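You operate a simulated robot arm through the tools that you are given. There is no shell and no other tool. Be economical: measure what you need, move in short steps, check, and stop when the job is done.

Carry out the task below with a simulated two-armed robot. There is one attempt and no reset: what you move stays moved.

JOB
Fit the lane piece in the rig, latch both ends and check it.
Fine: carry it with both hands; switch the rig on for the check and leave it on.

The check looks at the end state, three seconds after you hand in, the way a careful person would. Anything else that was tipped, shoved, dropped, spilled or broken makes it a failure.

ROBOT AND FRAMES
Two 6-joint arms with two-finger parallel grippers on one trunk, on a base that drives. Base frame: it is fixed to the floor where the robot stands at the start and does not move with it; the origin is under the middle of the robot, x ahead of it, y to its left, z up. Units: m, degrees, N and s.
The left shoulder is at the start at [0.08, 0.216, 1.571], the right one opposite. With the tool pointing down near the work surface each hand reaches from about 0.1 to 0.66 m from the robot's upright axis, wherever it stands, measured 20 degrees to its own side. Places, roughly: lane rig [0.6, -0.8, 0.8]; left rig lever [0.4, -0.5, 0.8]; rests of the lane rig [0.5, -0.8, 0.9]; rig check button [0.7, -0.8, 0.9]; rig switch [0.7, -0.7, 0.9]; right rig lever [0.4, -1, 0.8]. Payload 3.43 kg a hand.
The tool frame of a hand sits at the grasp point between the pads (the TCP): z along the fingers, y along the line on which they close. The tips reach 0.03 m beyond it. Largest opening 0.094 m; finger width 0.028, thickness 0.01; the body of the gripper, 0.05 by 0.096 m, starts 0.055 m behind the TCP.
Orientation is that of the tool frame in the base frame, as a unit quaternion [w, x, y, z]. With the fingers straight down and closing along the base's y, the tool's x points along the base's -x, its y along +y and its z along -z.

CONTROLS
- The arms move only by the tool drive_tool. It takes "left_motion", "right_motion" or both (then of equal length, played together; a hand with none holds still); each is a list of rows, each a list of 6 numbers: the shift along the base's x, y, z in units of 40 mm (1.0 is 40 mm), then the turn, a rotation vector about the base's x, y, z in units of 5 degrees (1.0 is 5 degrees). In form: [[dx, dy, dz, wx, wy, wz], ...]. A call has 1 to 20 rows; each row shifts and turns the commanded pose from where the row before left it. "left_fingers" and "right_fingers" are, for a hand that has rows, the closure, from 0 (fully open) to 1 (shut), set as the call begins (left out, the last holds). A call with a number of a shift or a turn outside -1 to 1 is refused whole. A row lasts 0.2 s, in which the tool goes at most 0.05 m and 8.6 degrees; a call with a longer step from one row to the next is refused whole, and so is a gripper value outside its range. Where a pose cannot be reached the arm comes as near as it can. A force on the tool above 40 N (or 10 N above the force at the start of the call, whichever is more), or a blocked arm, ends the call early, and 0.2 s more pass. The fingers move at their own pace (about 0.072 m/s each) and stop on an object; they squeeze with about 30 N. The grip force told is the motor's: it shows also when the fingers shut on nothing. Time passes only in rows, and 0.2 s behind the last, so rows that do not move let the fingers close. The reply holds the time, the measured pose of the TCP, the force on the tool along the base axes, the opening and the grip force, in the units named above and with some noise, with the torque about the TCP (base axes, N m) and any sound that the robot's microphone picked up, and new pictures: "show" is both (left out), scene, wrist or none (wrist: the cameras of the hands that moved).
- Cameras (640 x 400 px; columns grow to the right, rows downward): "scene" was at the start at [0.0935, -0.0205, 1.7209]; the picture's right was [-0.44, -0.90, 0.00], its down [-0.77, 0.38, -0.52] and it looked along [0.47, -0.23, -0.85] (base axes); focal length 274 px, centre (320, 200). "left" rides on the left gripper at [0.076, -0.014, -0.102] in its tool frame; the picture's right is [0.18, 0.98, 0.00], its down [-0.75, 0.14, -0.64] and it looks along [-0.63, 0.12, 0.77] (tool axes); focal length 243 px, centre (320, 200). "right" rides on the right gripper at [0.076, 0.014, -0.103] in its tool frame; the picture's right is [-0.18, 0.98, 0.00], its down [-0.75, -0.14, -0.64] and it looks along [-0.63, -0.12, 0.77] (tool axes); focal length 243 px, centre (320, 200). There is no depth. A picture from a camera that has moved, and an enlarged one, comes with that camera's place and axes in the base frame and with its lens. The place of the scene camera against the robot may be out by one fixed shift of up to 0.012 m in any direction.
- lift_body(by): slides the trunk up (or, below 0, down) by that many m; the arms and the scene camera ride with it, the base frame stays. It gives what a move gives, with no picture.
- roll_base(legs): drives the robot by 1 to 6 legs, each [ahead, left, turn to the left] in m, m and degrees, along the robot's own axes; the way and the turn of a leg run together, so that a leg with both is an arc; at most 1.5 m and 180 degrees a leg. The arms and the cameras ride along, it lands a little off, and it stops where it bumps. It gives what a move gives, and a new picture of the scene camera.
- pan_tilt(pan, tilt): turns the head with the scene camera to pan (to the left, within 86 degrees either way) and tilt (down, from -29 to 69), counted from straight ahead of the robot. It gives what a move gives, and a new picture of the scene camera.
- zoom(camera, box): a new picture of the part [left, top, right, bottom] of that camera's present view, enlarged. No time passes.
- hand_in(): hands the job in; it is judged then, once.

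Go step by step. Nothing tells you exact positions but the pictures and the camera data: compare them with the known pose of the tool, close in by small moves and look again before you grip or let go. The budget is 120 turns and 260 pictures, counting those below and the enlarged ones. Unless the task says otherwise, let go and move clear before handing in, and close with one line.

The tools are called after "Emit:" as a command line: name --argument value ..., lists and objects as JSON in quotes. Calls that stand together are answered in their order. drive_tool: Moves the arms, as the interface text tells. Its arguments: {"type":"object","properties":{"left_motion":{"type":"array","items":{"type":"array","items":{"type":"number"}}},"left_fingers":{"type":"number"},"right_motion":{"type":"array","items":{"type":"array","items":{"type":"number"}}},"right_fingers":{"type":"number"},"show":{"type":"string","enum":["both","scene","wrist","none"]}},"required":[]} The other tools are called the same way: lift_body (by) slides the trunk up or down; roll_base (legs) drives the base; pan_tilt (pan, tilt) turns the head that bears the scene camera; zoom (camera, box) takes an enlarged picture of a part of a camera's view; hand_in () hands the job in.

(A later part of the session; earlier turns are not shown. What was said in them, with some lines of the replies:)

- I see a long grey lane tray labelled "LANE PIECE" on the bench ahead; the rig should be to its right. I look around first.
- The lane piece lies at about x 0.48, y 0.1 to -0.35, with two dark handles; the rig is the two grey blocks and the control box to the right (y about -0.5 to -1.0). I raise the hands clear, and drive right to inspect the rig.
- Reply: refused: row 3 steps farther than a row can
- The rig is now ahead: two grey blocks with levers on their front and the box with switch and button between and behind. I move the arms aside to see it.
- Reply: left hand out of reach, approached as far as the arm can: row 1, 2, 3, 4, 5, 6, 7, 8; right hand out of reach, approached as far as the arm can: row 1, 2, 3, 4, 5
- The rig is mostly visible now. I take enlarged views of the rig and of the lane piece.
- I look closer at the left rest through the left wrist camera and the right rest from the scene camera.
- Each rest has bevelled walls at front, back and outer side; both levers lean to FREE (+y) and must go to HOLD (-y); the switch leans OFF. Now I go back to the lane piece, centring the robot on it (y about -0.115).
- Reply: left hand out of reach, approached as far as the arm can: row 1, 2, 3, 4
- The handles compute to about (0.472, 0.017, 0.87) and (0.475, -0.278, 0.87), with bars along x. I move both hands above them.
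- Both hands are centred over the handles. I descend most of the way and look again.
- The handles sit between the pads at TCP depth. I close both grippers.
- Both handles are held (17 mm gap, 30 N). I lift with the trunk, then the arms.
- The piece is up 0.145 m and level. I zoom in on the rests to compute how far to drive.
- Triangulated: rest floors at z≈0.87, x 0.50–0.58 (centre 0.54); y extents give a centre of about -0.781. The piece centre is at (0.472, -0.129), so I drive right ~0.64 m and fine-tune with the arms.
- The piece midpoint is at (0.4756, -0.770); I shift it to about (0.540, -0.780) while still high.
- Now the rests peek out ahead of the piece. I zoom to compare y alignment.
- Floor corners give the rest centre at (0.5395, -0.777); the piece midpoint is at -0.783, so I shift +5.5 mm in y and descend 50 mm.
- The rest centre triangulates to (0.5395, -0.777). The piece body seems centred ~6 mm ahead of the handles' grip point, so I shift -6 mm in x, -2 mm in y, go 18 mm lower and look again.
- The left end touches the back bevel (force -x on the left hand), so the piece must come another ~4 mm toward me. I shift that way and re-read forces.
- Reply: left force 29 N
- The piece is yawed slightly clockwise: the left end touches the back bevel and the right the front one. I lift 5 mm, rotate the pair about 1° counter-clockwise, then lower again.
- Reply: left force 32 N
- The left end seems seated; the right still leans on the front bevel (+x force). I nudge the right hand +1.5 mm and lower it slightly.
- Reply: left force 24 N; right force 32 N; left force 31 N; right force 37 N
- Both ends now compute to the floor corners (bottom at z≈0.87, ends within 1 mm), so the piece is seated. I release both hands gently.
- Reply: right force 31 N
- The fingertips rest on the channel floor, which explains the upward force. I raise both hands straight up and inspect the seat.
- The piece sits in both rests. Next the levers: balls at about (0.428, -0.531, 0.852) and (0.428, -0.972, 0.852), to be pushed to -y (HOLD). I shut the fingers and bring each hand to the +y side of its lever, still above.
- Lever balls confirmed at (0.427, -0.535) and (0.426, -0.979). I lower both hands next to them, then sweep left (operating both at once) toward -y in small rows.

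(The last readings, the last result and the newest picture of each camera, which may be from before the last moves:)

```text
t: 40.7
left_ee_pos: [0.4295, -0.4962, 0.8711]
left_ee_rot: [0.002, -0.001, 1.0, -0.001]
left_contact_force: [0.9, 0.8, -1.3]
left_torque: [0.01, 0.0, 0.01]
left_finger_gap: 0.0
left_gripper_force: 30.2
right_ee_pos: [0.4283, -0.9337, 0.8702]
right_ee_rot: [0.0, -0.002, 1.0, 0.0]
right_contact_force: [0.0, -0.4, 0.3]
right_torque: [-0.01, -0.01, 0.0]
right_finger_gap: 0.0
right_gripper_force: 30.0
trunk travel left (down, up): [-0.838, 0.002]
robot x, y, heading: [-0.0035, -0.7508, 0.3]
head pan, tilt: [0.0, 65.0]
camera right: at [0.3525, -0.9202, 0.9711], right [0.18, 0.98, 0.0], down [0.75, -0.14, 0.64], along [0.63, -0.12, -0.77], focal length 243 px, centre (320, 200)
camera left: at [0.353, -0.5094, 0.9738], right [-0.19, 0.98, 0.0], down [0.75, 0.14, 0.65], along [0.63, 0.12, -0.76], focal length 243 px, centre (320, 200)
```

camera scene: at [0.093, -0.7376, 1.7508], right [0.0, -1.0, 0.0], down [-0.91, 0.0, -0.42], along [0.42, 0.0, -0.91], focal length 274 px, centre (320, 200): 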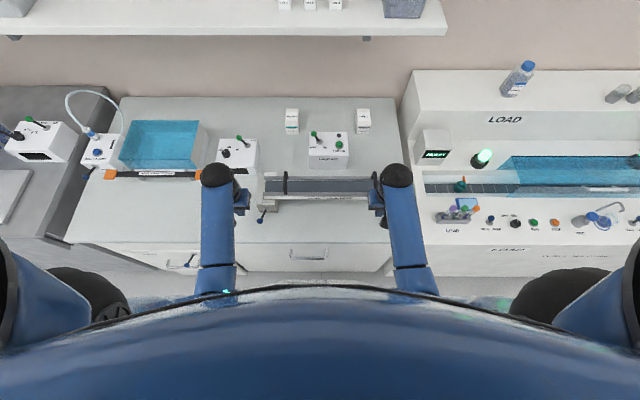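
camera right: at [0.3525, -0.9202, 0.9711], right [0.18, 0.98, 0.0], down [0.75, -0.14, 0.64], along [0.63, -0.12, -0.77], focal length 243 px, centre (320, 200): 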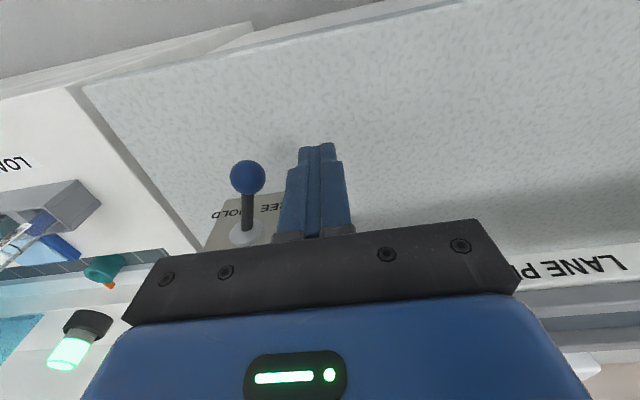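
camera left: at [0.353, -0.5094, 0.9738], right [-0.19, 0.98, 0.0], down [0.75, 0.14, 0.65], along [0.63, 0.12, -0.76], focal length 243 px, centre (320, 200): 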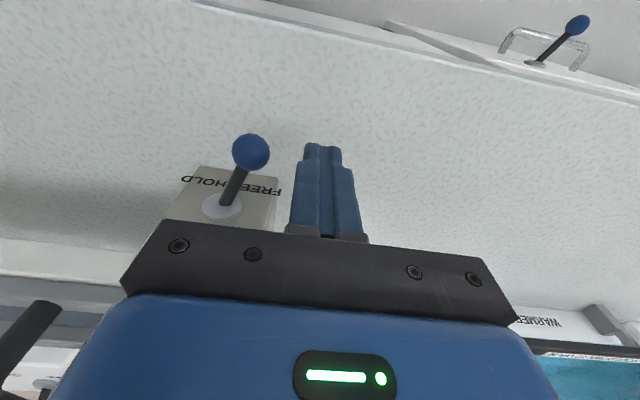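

Emit:
drive_tool --left_motion '[[0, -0.2, 0, 0, 0, 0], [0, -0.2, 0, 0, 0, 0], [0, -0.2, 0, 0, 0, 0], [0, -0.2, 0, 0, 0, 0], [0, -0.2, 0, 0, 0, 0], [0, -0.2, 0, 0, 0, 0], [0, -0.2, 0, 0, 0, 0], [0, -0.15, 0, 0, 0, 0], [0, 0, 0, 0, 0, 0]]' --right_motion '[[0, -0.22, 0, 0, 0, 0], [0, -0.22, 0, 0, 0, 0], [0, -0.22, 0, 0, 0, 0], [0, -0.22, 0, 0, 0, 0], [0, -0.22, 0, 0, 0, 0], [0, -0.22, 0, 0, 0, 0], [0, -0.22, 0, 0, 0, 0], [0, -0.18, 0, 0, 0, 0], [0, 0, 0, 0, 0, 0]]' --show "wrist"

```text
t: 42.7
left_ee_pos: [0.4291, -0.5539, 0.8717]
left_ee_rot: [0.002, -0.001, 1.0, -0.002]
left_contact_force: [1.0, -0.1, -0.3]
left_torque: [-0.03, -0.01, -0.01]
left_finger_gap: 0.0001
left_gripper_force: 30.9
right_ee_pos: [0.4277, -1.0, 0.8696]
right_ee_rot: [-0.001, -0.003, 1.0, 0.001]
right_contact_force: [-1.3, 22.9, -1.3]
right_torque: [0.55, 0.02, -0.01]
right_finger_gap: 0.0
right_gripper_force: 30.1
trunk travel left (down, up): [-0.838, 0.002]
robot x, y, heading: [0.0026, -0.7465, 0.4]
head pan, tilt: [0.0, 65.0]
camera right: at [0.3526, -0.9853, 0.9714], right [0.18, 0.98, 0.0], down [0.76, -0.14, 0.64], along [0.63, -0.11, -0.77], focal length 243 px, centre (320, 200)
camera left: at [0.3533, -0.5663, 0.9735], right [-0.19, 0.98, -0.01], down [0.75, 0.15, 0.64], along [0.63, 0.12, -0.76], focal length 243 px, centre (320, 200)
```

right: 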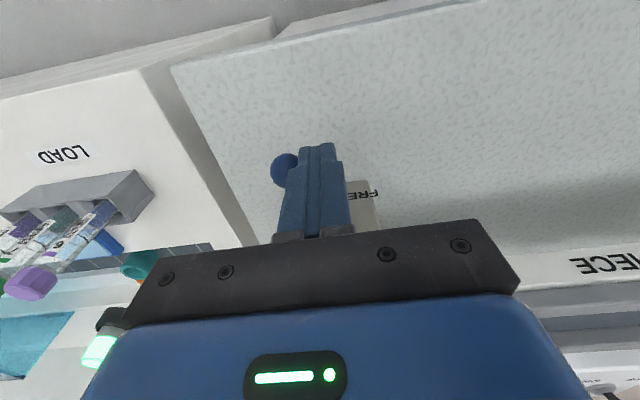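
left: 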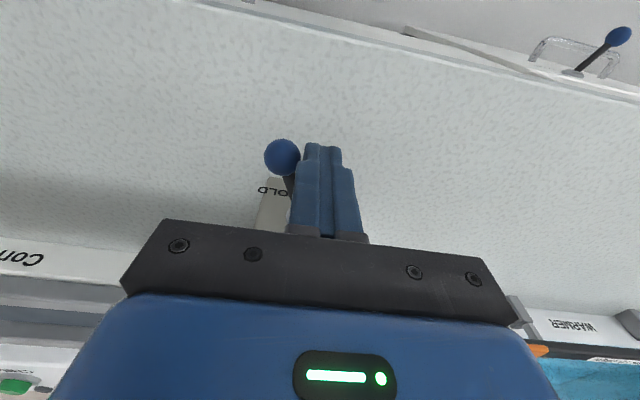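

Both balls are now at the mirrored HOLD positions. I back off to +y and check that they stay.

Emit:
drive_tool --left_motion '[[0, 0.4, 0, 0, 0, 0], [0, 0.4, 0, 0, 0, 0], [0, 0, 0.5, 0, 0, 0], [0, 0, 0.5, 0, 0, 0], [0, 0, 0.5, 0, 0, 0], [0, 0, 0.5, 0, 0, 0], [0, 0, 0, 0, 0, 0]]' --right_motion '[[0, 0.4, 0, 0, 0, 0], [0, 0.4, 0, 0, 0, 0], [0, 0, 0.5, 0, 0, 0], [0, 0, 0.5, 0, 0, 0], [0, 0, 0.5, 0, 0, 0], [0, 0, 0.5, 0, 0, 0], [0, 0, 0, 0, 0, 0]]'

```text
t: 44.3
left_ee_pos: [0.4303, -0.5244, 0.9513]
left_ee_rot: [0.002, -0.002, 1.0, -0.001]
left_contact_force: [-0.7, -1.0, 0.6]
left_torque: [0.04, -0.03, -0.02]
left_finger_gap: 0.0002
left_gripper_force: 29.8
right_ee_pos: [0.4293, -0.9727, 0.9503]
right_ee_rot: [0.0, -0.002, 1.0, 0.0]
right_contact_force: [0.3, -0.2, -0.2]
right_torque: [0.02, -0.01, -0.01]
right_finger_gap: 0.0
right_gripper_force: 30.2
trunk travel left (down, up): [-0.838, 0.002]
robot x, y, heading: [-0.0008, -0.746, 0.3]
head pan, tilt: [0.0, 65.0]
camera scene: at [0.0937, -0.738, 1.7507], right [0.0, -1.0, 0.0], down [-0.91, 0.0, -0.42], along [0.42, 0.0, -0.91], focal length 274 px, centre (320, 200)
camera right: at [0.3531, -0.9581, 1.0515], right [0.18, 0.98, 0.0], down [0.75, -0.14, 0.64], along [0.63, -0.12, -0.77], focal length 243 px, centre (320, 200)
camera left: at [0.3536, -0.5384, 1.0543], right [-0.19, 0.98, 0.0], down [0.75, 0.14, 0.64], along [0.63, 0.12, -0.76], focal length 243 px, centre (320, 200)
```

scene: 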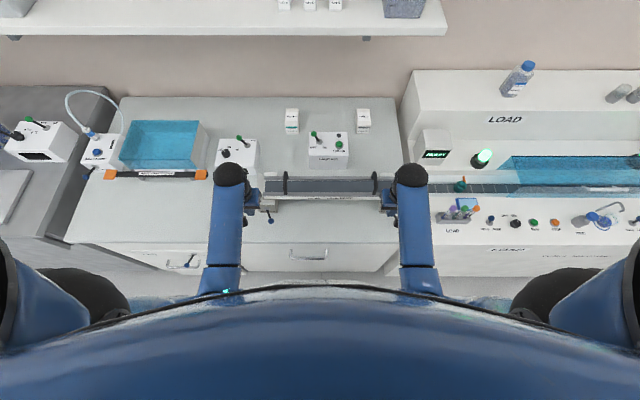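
right: 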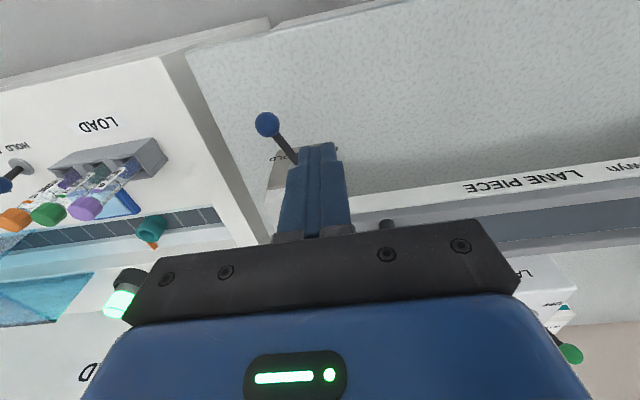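
left: 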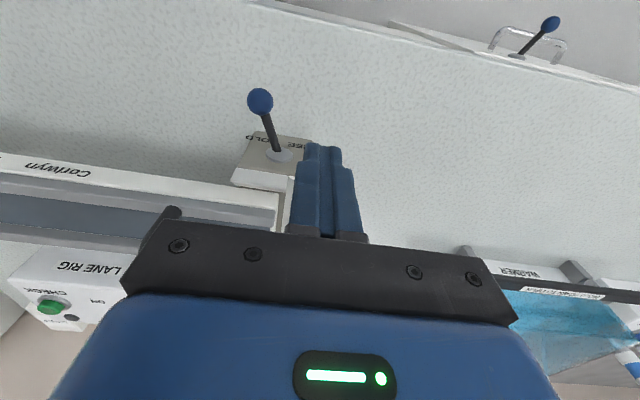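

Both levers are on HOLD. The switch ball is near (0.74, -0.716, 0.937), leaning to OFF, and the CHECK button near (0.708, -0.809, 0.91). I bring the left hand high to the +y side of the switch.

Emit:
drive_tool --left_motion '[[0, 0, 0.9, 0, 0, 0], [0, 0, 0.9, 0, 0, 0], [0.8, -0.49, 0.1, 0, 0, 0], [0.8, -0.49, 0.1, 0, 0, 0], [0.8, -0.49, 0.1, 0, 0, 0], [0.8, -0.49, 0.1, 0, 0, 0], [0.8, -0.49, 0, 0, 0, 0], [0.8, -0.49, 0, 0, 0, 0], [0.8, -0.49, 0, 0, 0, 0], [0.8, -0.49, 0, 0, 0, 0], [0.8, 0, 0, 0, 0, 0], [0, 0, 0, 0, 0, 0]]'

```text
t: 46.9
left_ee_pos: [0.699, -0.6763, 1.0468]
left_ee_rot: [0.003, -0.002, 1.0, -0.002]
left_contact_force: [-0.3, 0.3, -0.6]
left_torque: [-0.02, -0.04, -0.06]
left_finger_gap: 0.0
left_gripper_force: 29.7
left hand out of reach, approached as far as the arm can: row 11
right_ee_pos: [0.4278, -0.9706, 0.9501]
right_ee_rot: [0.0, -0.002, 1.0, 0.0]
right_contact_force: [0.2, 0.5, 0.7]
right_torque: [-0.02, -0.03, -0.01]
right_finger_gap: 0.0
right_gripper_force: 29.8
trunk travel left (down, up): [-0.838, 0.002]
robot x, y, heading: [0.0012, -0.7487, 0.2]
head pan, tilt: [0.0, 65.0]
camera scene: at [0.0926, -0.7364, 1.7508], right [0.0, -1.0, 0.0], down [-0.91, 0.0, -0.42], along [0.42, 0.0, -0.91], focal length 274 px, centre (320, 200)
camera left: at [0.6228, -0.6894, 1.1498], right [-0.19, 0.98, 0.0], down [0.75, 0.15, 0.65], along [0.64, 0.12, -0.76], focal length 243 px, centre (320, 200)
```

scene: 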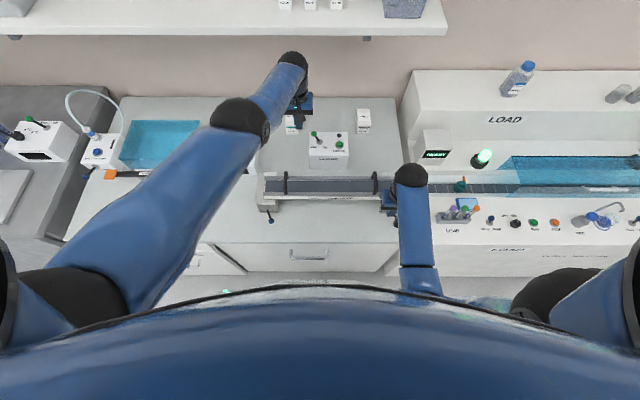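
left: 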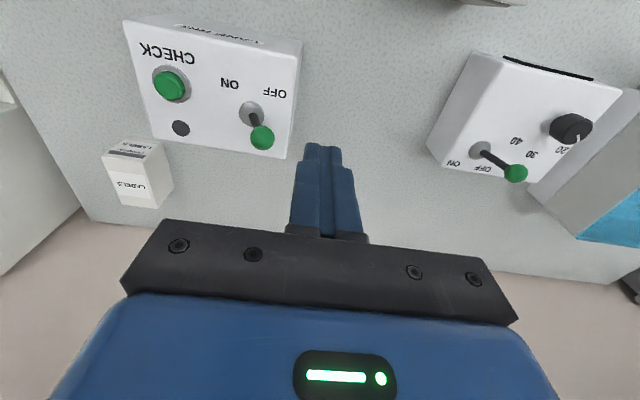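

The left hand can't reach far enough straight down, so I tilt the tool 25° forward, then go to x≈0.73 beside the switch.

Emit:
drive_tool --left_motion '[[0, 0, 0, 0, -1, 0], [0, 0, 0, 0, -1, 0], [0, 0, 0, 0, -1, 0], [0, 0, 0, 0, -1, 0], [0, 0, 0, 0, -1, 0], [0.3, 0, -0.4, 0, 0, 0], [0.3, 0, -0.4, 0, 0, 0], [0.2, 0, -0.4, 0, 0, 0], [0, 0, 0, 0, 0, 0]]'

```text
t: 48.9
left_ee_pos: [0.7313, -0.6781, 0.9984]
left_ee_rot: [0.219, -0.001, 0.976, -0.001]
left_contact_force: [0.7, 0.3, 1.5]
left_torque: [0.0, 0.0, 0.0]
left_finger_gap: 0.0
left_gripper_force: 29.6
right_ee_pos: [0.4286, -0.9721, 0.9501]
right_ee_rot: [0.0, -0.002, 1.0, 0.001]
right_contact_force: [0.1, -0.5, 0.4]
right_torque: [0.0, 0.02, -0.03]
right_finger_gap: 0.0
right_gripper_force: 30.5
trunk travel left (down, up): [-0.838, 0.002]
robot x, y, heading: [0.002, -0.7465, 0.4]
head pan, tilt: [0.0, 65.0]
camera scene: at [0.0934, -0.7377, 1.7508], right [0.0, -1.0, 0.0], down [-0.91, 0.0, -0.42], along [0.42, 0.0, -0.91], focal length 274 px, centre (320, 200)
camera left: at [0.6192, -0.6908, 1.0593], right [-0.17, 0.98, -0.08], down [0.41, 0.14, 0.9], along [0.9, 0.12, -0.42], focal length 243 px, centre (320, 200)
```

scene: 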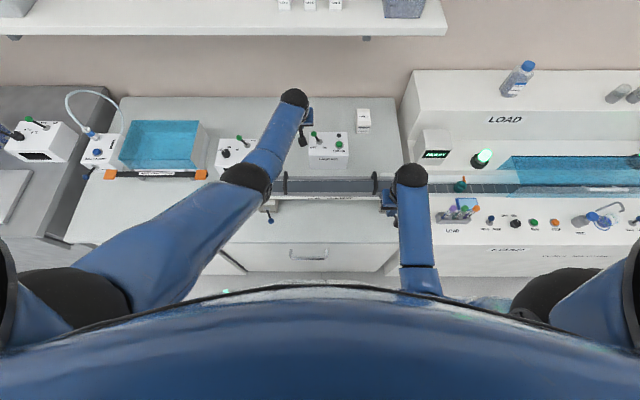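
left: 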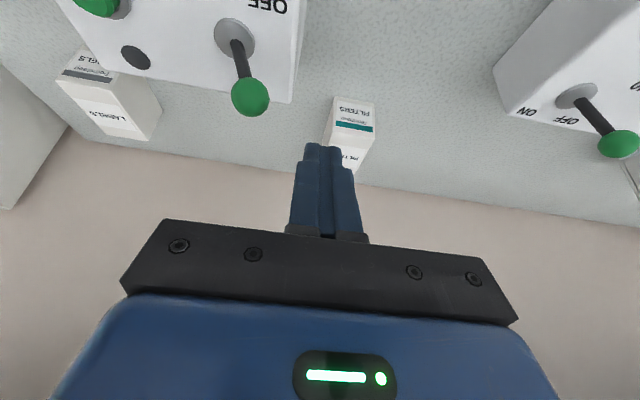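

Emit:
drive_tool --left_motion '[[0.05, 0, -0.45, 0, 0, 0], [0.05, 0, -0.45, 0, 0, 0], [0, 0, -0.4, 0, 0, 0], [0, 0, 0, 0, 0, 0]]' --show "wrist"

```text
t: 49.9
left_ee_pos: [0.7261, -0.6764, 0.9526]
left_ee_rot: [0.218, -0.002, 0.976, -0.001]
left_contact_force: [0.8, 0.5, -0.6]
left_torque: [0.03, 0.03, -0.01]
left_finger_gap: 0.0
left_gripper_force: 30.2
left hand out of reach, approached as far as the arm can: row 2, 3
right_ee_pos: [0.4279, -0.9724, 0.9503]
right_ee_rot: [0.0, -0.002, 1.0, 0.0]
right_contact_force: [-0.6, -0.2, -0.5]
right_torque: [0.0, 0.01, 0.01]
right_finger_gap: 0.0
right_gripper_force: 29.8
trunk travel left (down, up): [-0.838, 0.002]
robot x, y, heading: [-0.0013, -0.7464, 0.3]
head pan, tilt: [0.0, 65.0]
camera left: at [0.6132, -0.689, 1.013], right [-0.17, 0.98, -0.08], down [0.41, 0.14, 0.9], along [0.9, 0.12, -0.42], focal length 243 px, centre (320, 200)
```

left: 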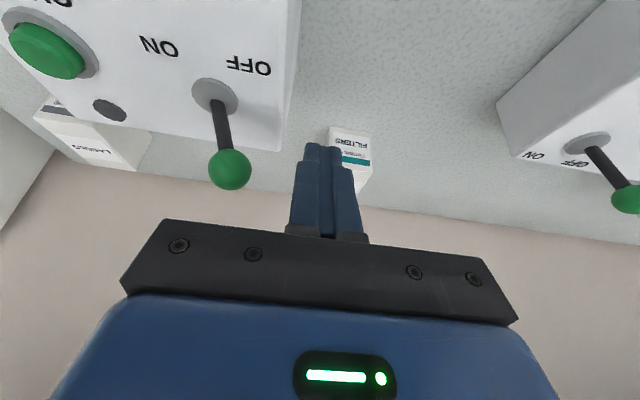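

Reach is marginal, so I raise both hands 9 cm and lower the trunk 9 cm, which gives the arms more forward reach.

Emit:
drive_tool --left_motion '[[0, 0, 0.6, 0, 0, 0], [0, 0, 0.6, 0, 0, 0], [0, 0, 0.6, 0, 0, 0], [0, 0, 0.5, 0, 0, 0], [0, 0, 0, 0, 0, 0]]' --right_motion '[[0, 0, 0.6, 0, 0, 0], [0, 0, 0.6, 0, 0, 0], [0, 0, 0.6, 0, 0, 0], [0, 0, 0.5, 0, 0, 0], [0, 0, 0, 0, 0, 0]]' --show "none"

Emit:
lift_body --by -0.07

```text
t: 51.1
left_ee_pos: [0.7237, -0.6745, 1.0448]
left_ee_rot: [0.219, -0.001, 0.976, -0.002]
left_contact_force: [0.5, -1.1, -0.1]
left_torque: [-0.03, 0.01, -0.03]
left_finger_gap: 0.0
left_gripper_force: 30.1
right_ee_pos: [0.4268, -0.9725, 1.0422]
right_ee_rot: [0.001, -0.002, 1.0, 0.0]
right_contact_force: [0.0, 0.3, 0.0]
right_torque: [0.01, 0.02, 0.03]
right_finger_gap: 0.0002
right_gripper_force: 30.0
trunk travel left (down, up): [-0.838, 0.002]
robot x, y, heading: [-0.0004, -0.7488, -0.1]
head pan, tilt: [0.0, 65.0]
```

```text
t: 52.2
left_ee_pos: [0.7246, -0.6756, 0.9744]
left_ee_rot: [0.218, -0.002, 0.976, -0.001]
left_contact_force: [-0.6, 0.2, 0.3]
left_torque: [0.02, 0.01, 0.01]
left_finger_gap: 0.0003
left_gripper_force: 29.9
right_ee_pos: [0.4273, -0.9718, 0.9714]
right_ee_rot: [0.001, -0.002, 1.0, 0.0]
right_contact_force: [-0.5, 0.1, -0.1]
right_torque: [-0.01, 0.0, 0.0]
right_finger_gap: 0.0
right_gripper_force: 30.1
trunk travel left (down, up): [-0.768, 0.072]
robot x, y, heading: [-0.0037, -0.748, 0.3]
head pan, tilt: [0.0, 65.0]
```

Emit:
drive_tool --left_motion '[[0.15, 0, -0.38, 0, 0, 0], [0.1, 0, -0.38, 0, 0, 0], [0, 0, 0, 0, 0, 0]]' --show "none"

Emit:
drive_tool --left_motion '[[0, -0.2, 0, 0, 0, 0], [0, -0.2, 0, 0, 0, 0], [0, -0.2, 0, 0, 0, 0], [0, -0.2, 0, 0, 0, 0], [0, -0.2, 0, 0, 0, 0], [0, -0.2, 0, 0, 0, 0], [0, -0.2, 0, 0, 0, 0], [0, -0.2, 0, 0, 0, 0], [0, 0, 0, 0, 0, 0]]'

```text
t: 53.0
left_ee_pos: [0.7346, -0.6742, 0.9434]
left_ee_rot: [0.219, 0.0, 0.976, -0.002]
left_contact_force: [-0.8, -0.6, 0.2]
left_torque: [0.0, 0.01, 0.0]
left_finger_gap: 0.0
left_gripper_force: 30.2
right_ee_pos: [0.4263, -0.9728, 0.9709]
right_ee_rot: [0.001, -0.002, 1.0, 0.0]
right_contact_force: [0.0, 0.4, -0.5]
right_torque: [0.0, 0.0, -0.03]
right_finger_gap: 0.0
right_gripper_force: 30.4
trunk travel left (down, up): [-0.768, 0.072]
robot x, y, heading: [0.0017, -0.7444, 0.2]
head pan, tilt: [0.0, 65.0]
```

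```text
t: 55.0
left_ee_pos: [0.7343, -0.738, 0.9429]
left_ee_rot: [0.22, -0.002, 0.976, -0.001]
left_contact_force: [1.0, 6.5, 2.2]
left_torque: [-0.07, 0.0, -0.03]
left_finger_gap: 0.0
left_gripper_force: 29.8
right_ee_pos: [0.4279, -0.9706, 0.9725]
right_ee_rot: [0.001, -0.002, 1.0, 0.0]
right_contact_force: [-0.6, -0.1, 0.4]
right_torque: [0.01, 0.02, 0.0]
right_finger_gap: 0.0001
right_gripper_force: 29.8
trunk travel left (down, up): [-0.768, 0.072]
robot x, y, heading: [0.0038, -0.7448, 0.1]
head pan, tilt: [0.0, 65.0]
camera scene: at [0.0938, -0.7358, 1.6807], right [0.0, -1.0, 0.0], down [-0.91, 0.0, -0.42], along [0.42, 0.0, -0.91], focal length 274 px, centre (320, 200)
camera left: at [0.6225, -0.7512, 1.0044], right [-0.17, 0.98, -0.08], down [0.41, 0.15, 0.9], along [0.9, 0.12, -0.42], focal length 243 px, centre (320, 200)
```

scene: 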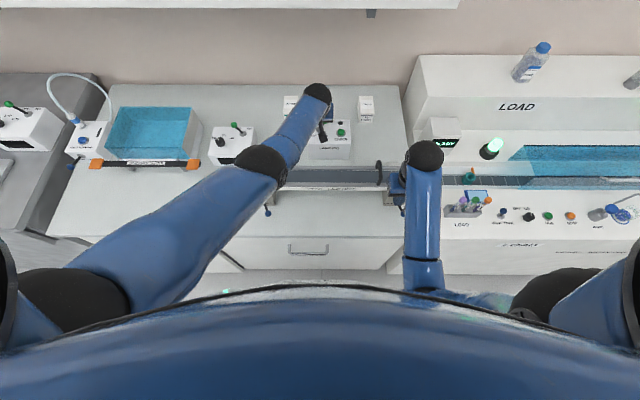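
left: 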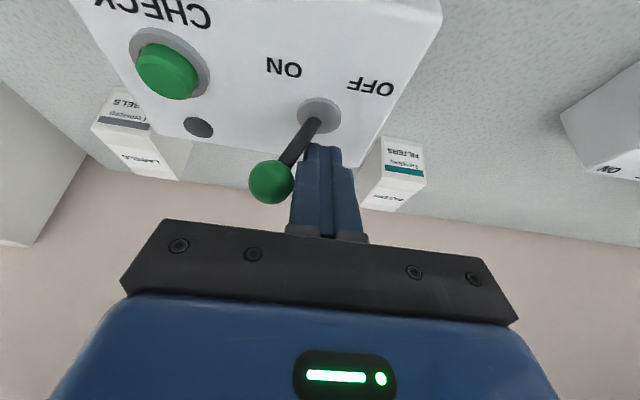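

The switch leans to ON now. I push a few mm more, then back off and look.

Emit:
drive_tool --left_motion '[[0, -0.12, 0, 0, 0, 0], [0, 0, 0, 0, 0, 0], [0, 0.5, 0, 0, 0, 0], [0, 0.5, 0, 0, 0, 0], [0, 0.3, 0.3, 0, 0, 0], [0, 0, 0.8, 0, 0, 0], [0, 0, 0, 0, 0, 0]]' --show "wrist"

```text
t: 56.6
left_ee_pos: [0.7321, -0.6924, 0.9861]
left_ee_rot: [0.218, 0.0, 0.976, -0.001]
left_contact_force: [0.4, -1.2, 0.4]
left_torque: [0.01, -0.04, -0.02]
left_finger_gap: 0.0
left_gripper_force: 30.0
right_ee_pos: [0.4262, -0.9734, 0.9721]
right_ee_rot: [0.001, -0.002, 1.0, 0.0]
right_contact_force: [-0.2, 0.2, 1.1]
right_torque: [-0.01, 0.04, 0.02]
right_finger_gap: 0.0
right_gripper_force: 30.2
trunk travel left (down, up): [-0.768, 0.072]
robot x, y, heading: [0.0044, -0.749, -0.1]
head pan, tilt: [0.0, 65.0]
camera left: at [0.6206, -0.7062, 1.0481], right [-0.17, 0.98, -0.08], down [0.41, 0.14, 0.9], along [0.9, 0.12, -0.42], focal length 243 px, centre (320, 200)
```

left: 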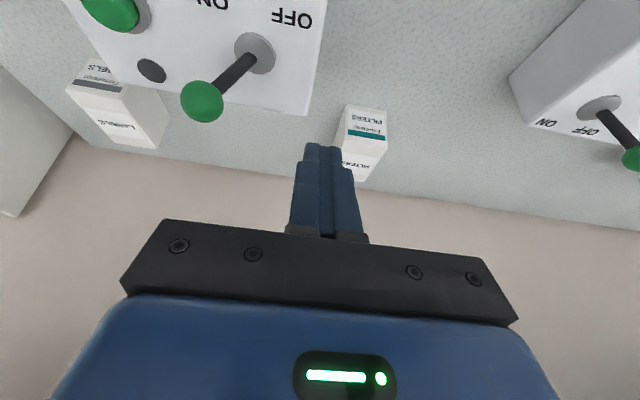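

The switch stands at ON. Next I bring the left fingertip above the CHECK button (≈0.710, -0.813, 0.91), passing high over the switch.

Emit:
drive_tool --left_motion '[[0, 0, 0.85, 0, 0, 0], [-0.4, 0, 0, 0, 0, 0], [-0.47, 0, 0, 0, 0, 0], [0, -0.76, 0, 0, 0, 0], [0, -0.76, 0, 0, 0, 0], [0, -0.76, 0, 0, 0, 0], [0, -0.74, 0, 0, 0, 0], [0, 0, -0.6, 0, 0, 0], [0, 0, 0, 0, 0, 0]]'

```text
t: 58.6
left_ee_pos: [0.6986, -0.8135, 0.9981]
left_ee_rot: [0.218, -0.001, 0.976, -0.002]
left_contact_force: [-0.5, -0.8, -0.9]
left_torque: [-0.02, 0.01, -0.01]
left_finger_gap: 0.0
left_gripper_force: 29.9
right_ee_pos: [0.4273, -0.9729, 0.9714]
right_ee_rot: [0.0, -0.002, 1.0, 0.0]
right_contact_force: [0.8, -0.4, 0.7]
right_torque: [0.02, 0.0, -0.01]
right_finger_gap: 0.0
right_gripper_force: 29.9
trunk travel left (down, up): [-0.768, 0.072]
robot x, y, heading: [0.0014, -0.749, 0.3]
head pan, tilt: [0.0, 65.0]
camera scene: at [0.0939, -0.7372, 1.6807], right [0.0, -1.0, 0.0], down [-0.91, 0.0, -0.42], along [0.42, 0.0, -0.91], focal length 274 px, centre (320, 200)
camera left: at [0.5881, -0.8265, 1.0591], right [-0.17, 0.98, -0.08], down [0.41, 0.14, 0.9], along [0.9, 0.12, -0.43], focal length 243 px, centre (320, 200)
```

scene: 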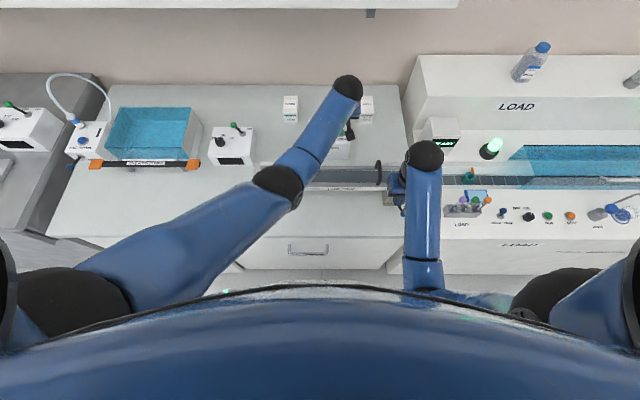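
left: 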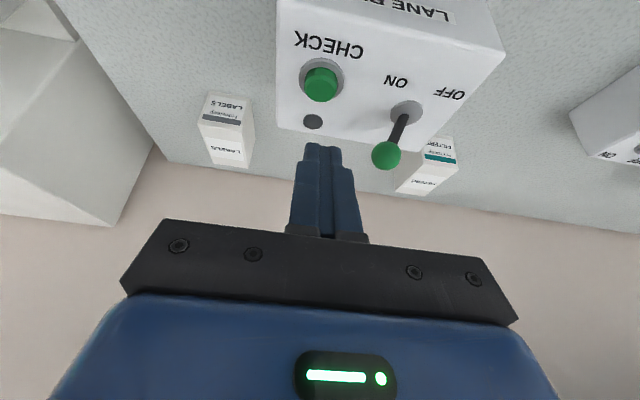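

Emit:
drive_tool --left_motion '[[-0.05, -0.05, -0.5, 0, 0, 0], [0, 0, -0.5, 0, 0, 0], [0, 0, -0.2, 0, 0, 0], [0, 0, -0.2, 0, 0, 0], [0, 0, -0.15, 0, 0, 0], [0, 0, 0, 0, 0, 0]]' --show "wrist"

```text
t: 60.0
left_ee_pos: [0.6991, -0.815, 0.937]
left_ee_rot: [0.219, -0.001, 0.976, -0.001]
left_contact_force: [-0.4, 0.2, 6.9]
left_torque: [-0.01, -0.02, 0.01]
left_finger_gap: 0.0
left_gripper_force: 29.8
right_ee_pos: [0.4269, -0.9728, 0.9725]
right_ee_rot: [0.001, -0.002, 1.0, 0.0]
right_contact_force: [-0.1, 0.1, -0.6]
right_torque: [-0.04, 0.0, 0.0]
right_finger_gap: 0.0001
right_gripper_force: 30.1
trunk travel left (down, up): [-0.768, 0.072]
robot x, y, heading: [0.0023, -0.7474, 0.2]
head pan, tilt: [0.0, 65.0]
heard: click
camera left: at [0.5862, -0.8288, 0.9977], right [-0.17, 0.98, -0.08], down [0.41, 0.15, 0.9], along [0.9, 0.12, -0.42], focal length 243 px, centre (320, 200)
```

left: 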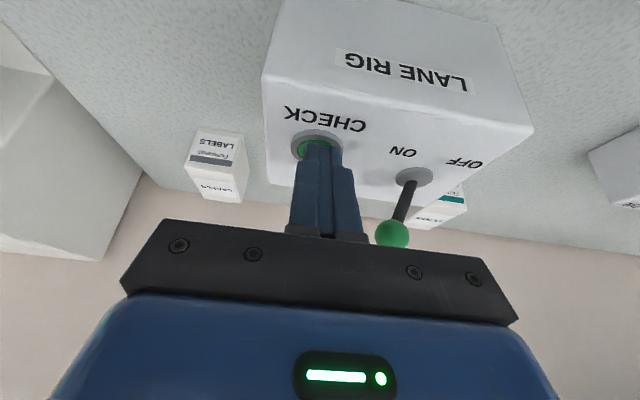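

A click was heard as the button went down. I raise the hand and check the lamp.

Emit:
drive_tool --left_motion '[[0, 0, 0.3, 0, 0, 0], [0, 0, 0.6, 0, 0, 0], [0, 0, 0.6, 0, 0, 0], [0, 0, 0, 0, 0, 0]]' --show "wrist"

```text
t: 61.0
left_ee_pos: [0.6976, -0.8149, 0.9954]
left_ee_rot: [0.218, -0.001, 0.976, 0.0]
left_contact_force: [-0.1, -0.1, 0.0]
left_torque: [-0.03, 0.06, 0.03]
left_finger_gap: 0.0001
left_gripper_force: 30.0
right_ee_pos: [0.4279, -0.9721, 0.9719]
right_ee_rot: [0.002, -0.003, 1.0, 0.0]
right_contact_force: [-0.2, 0.1, 0.2]
right_torque: [0.02, 0.02, -0.02]
right_finger_gap: 0.0003
right_gripper_force: 30.2
trunk travel left (down, up): [-0.768, 0.072]
robot x, y, heading: [-0.0003, -0.7469, 0.3]
head pan, tilt: [0.0, 65.0]
camera left: at [0.5862, -0.8282, 1.0563], right [-0.17, 0.98, -0.08], down [0.41, 0.14, 0.9], along [0.9, 0.12, -0.43], focal length 243 px, centre (320, 200)
```

left: 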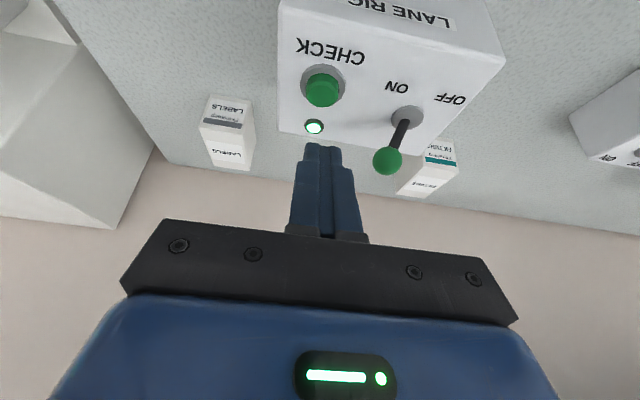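

The lamp is lit green: the check passed. I withdraw the left hand high over the middle of the piece and take a last look.

Emit:
drive_tool --left_motion '[[0, 0, 0.7, 0, 0, 0], [0, 0.1, 0.3, 0, 0, 0], [-0.8, 0.3, 0, 0, 0, 0], [-0.8, 0.3, 0, 0, 0, 0], [-0.8, 0.3, 0, 0, 0, 0], [-0.8, 0.1, 0, 0, 0, 0], [-0.8, 0, 0, 0, 0, 0], [-0.8, 0, 0, 0, 0, 0], [0, 0, 0, 0, 0, 0]]' --show "scene"

Emit:
zoom --camera "scene" --box '[240, 80, 440, 240]'

Emit:
zoom --camera "right" --box '[0, 0, 640, 400]'

```text
t: 63.0
left_ee_pos: [0.5054, -0.7693, 1.034]
left_ee_rot: [0.218, -0.002, 0.976, -0.002]
left_contact_force: [0.8, -0.6, -0.3]
left_torque: [-0.01, 0.0, 0.02]
left_finger_gap: 0.0
left_gripper_force: 30.0
right_ee_pos: [0.4275, -0.9722, 0.9715]
right_ee_rot: [0.001, -0.002, 1.0, 0.0]
right_contact_force: [0.1, 0.2, 0.0]
right_torque: [0.0, -0.02, -0.02]
right_finger_gap: 0.0
right_gripper_force: 29.5
trunk travel left (down, up): [-0.768, 0.072]
robot x, y, heading: [0.0021, -0.7499, 0.2]
head pan, tilt: [0.0, 65.0]
camera scene: at [0.0944, -0.7379, 1.6807], right [0.0, -1.0, 0.0], down [-0.91, 0.0, -0.42], along [0.42, 0.0, -0.91], focal length 274 px, centre (320, 200)
```

scene: 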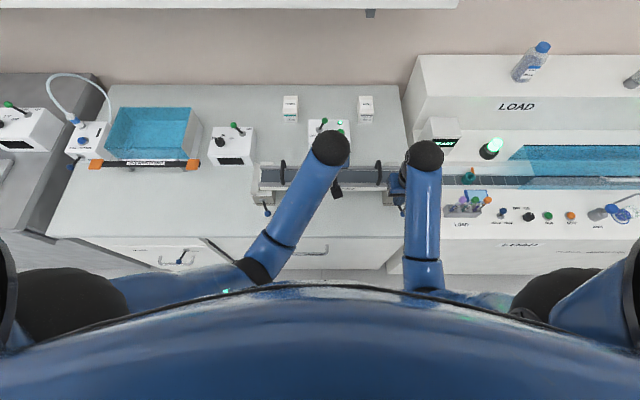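

```text
2.50 times, centred on (340, 160) of scene
camera zoom: at [0.0944, -0.7379, 1.6807], right [0.0, -1.0, 0.0], down [-0.91, 0.0, -0.42], along [0.42, 0.0, -0.91], focal length 684 px, centre (270, 300)
```

zoom: 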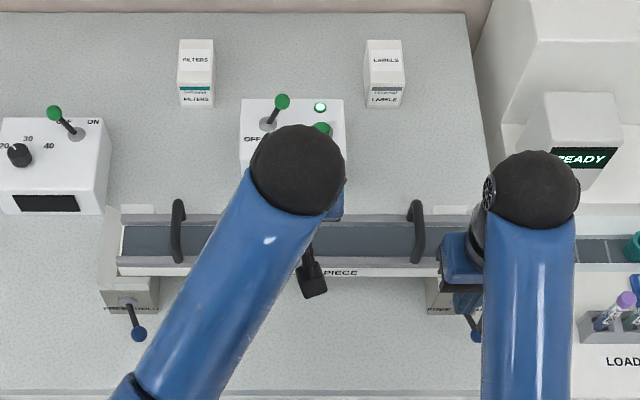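

```text
1.00 times, centred on (320, 200) of right (not enlarged: the box is as wide or as high as the picture)
camera zoom: at [0.3517, -0.9583, 1.0727], right [0.18, 0.98, 0.0], down [0.75, -0.14, 0.64], along [0.63, -0.12, -0.77], focal length 243 px, centre (320, 200)
```

zoom: 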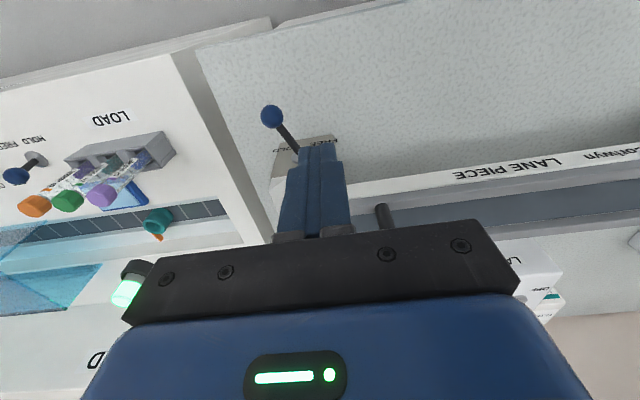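

The lamp is green, the switch is on and both levers are on HOLD. The piece is seated and both hands are clear, so I hand in.

Emit:
hand_in

```text
The job is handed in.
```

The lane piece is seated in the rig with both ends latched. The check lamp is lit green, and the rig is left switched on.
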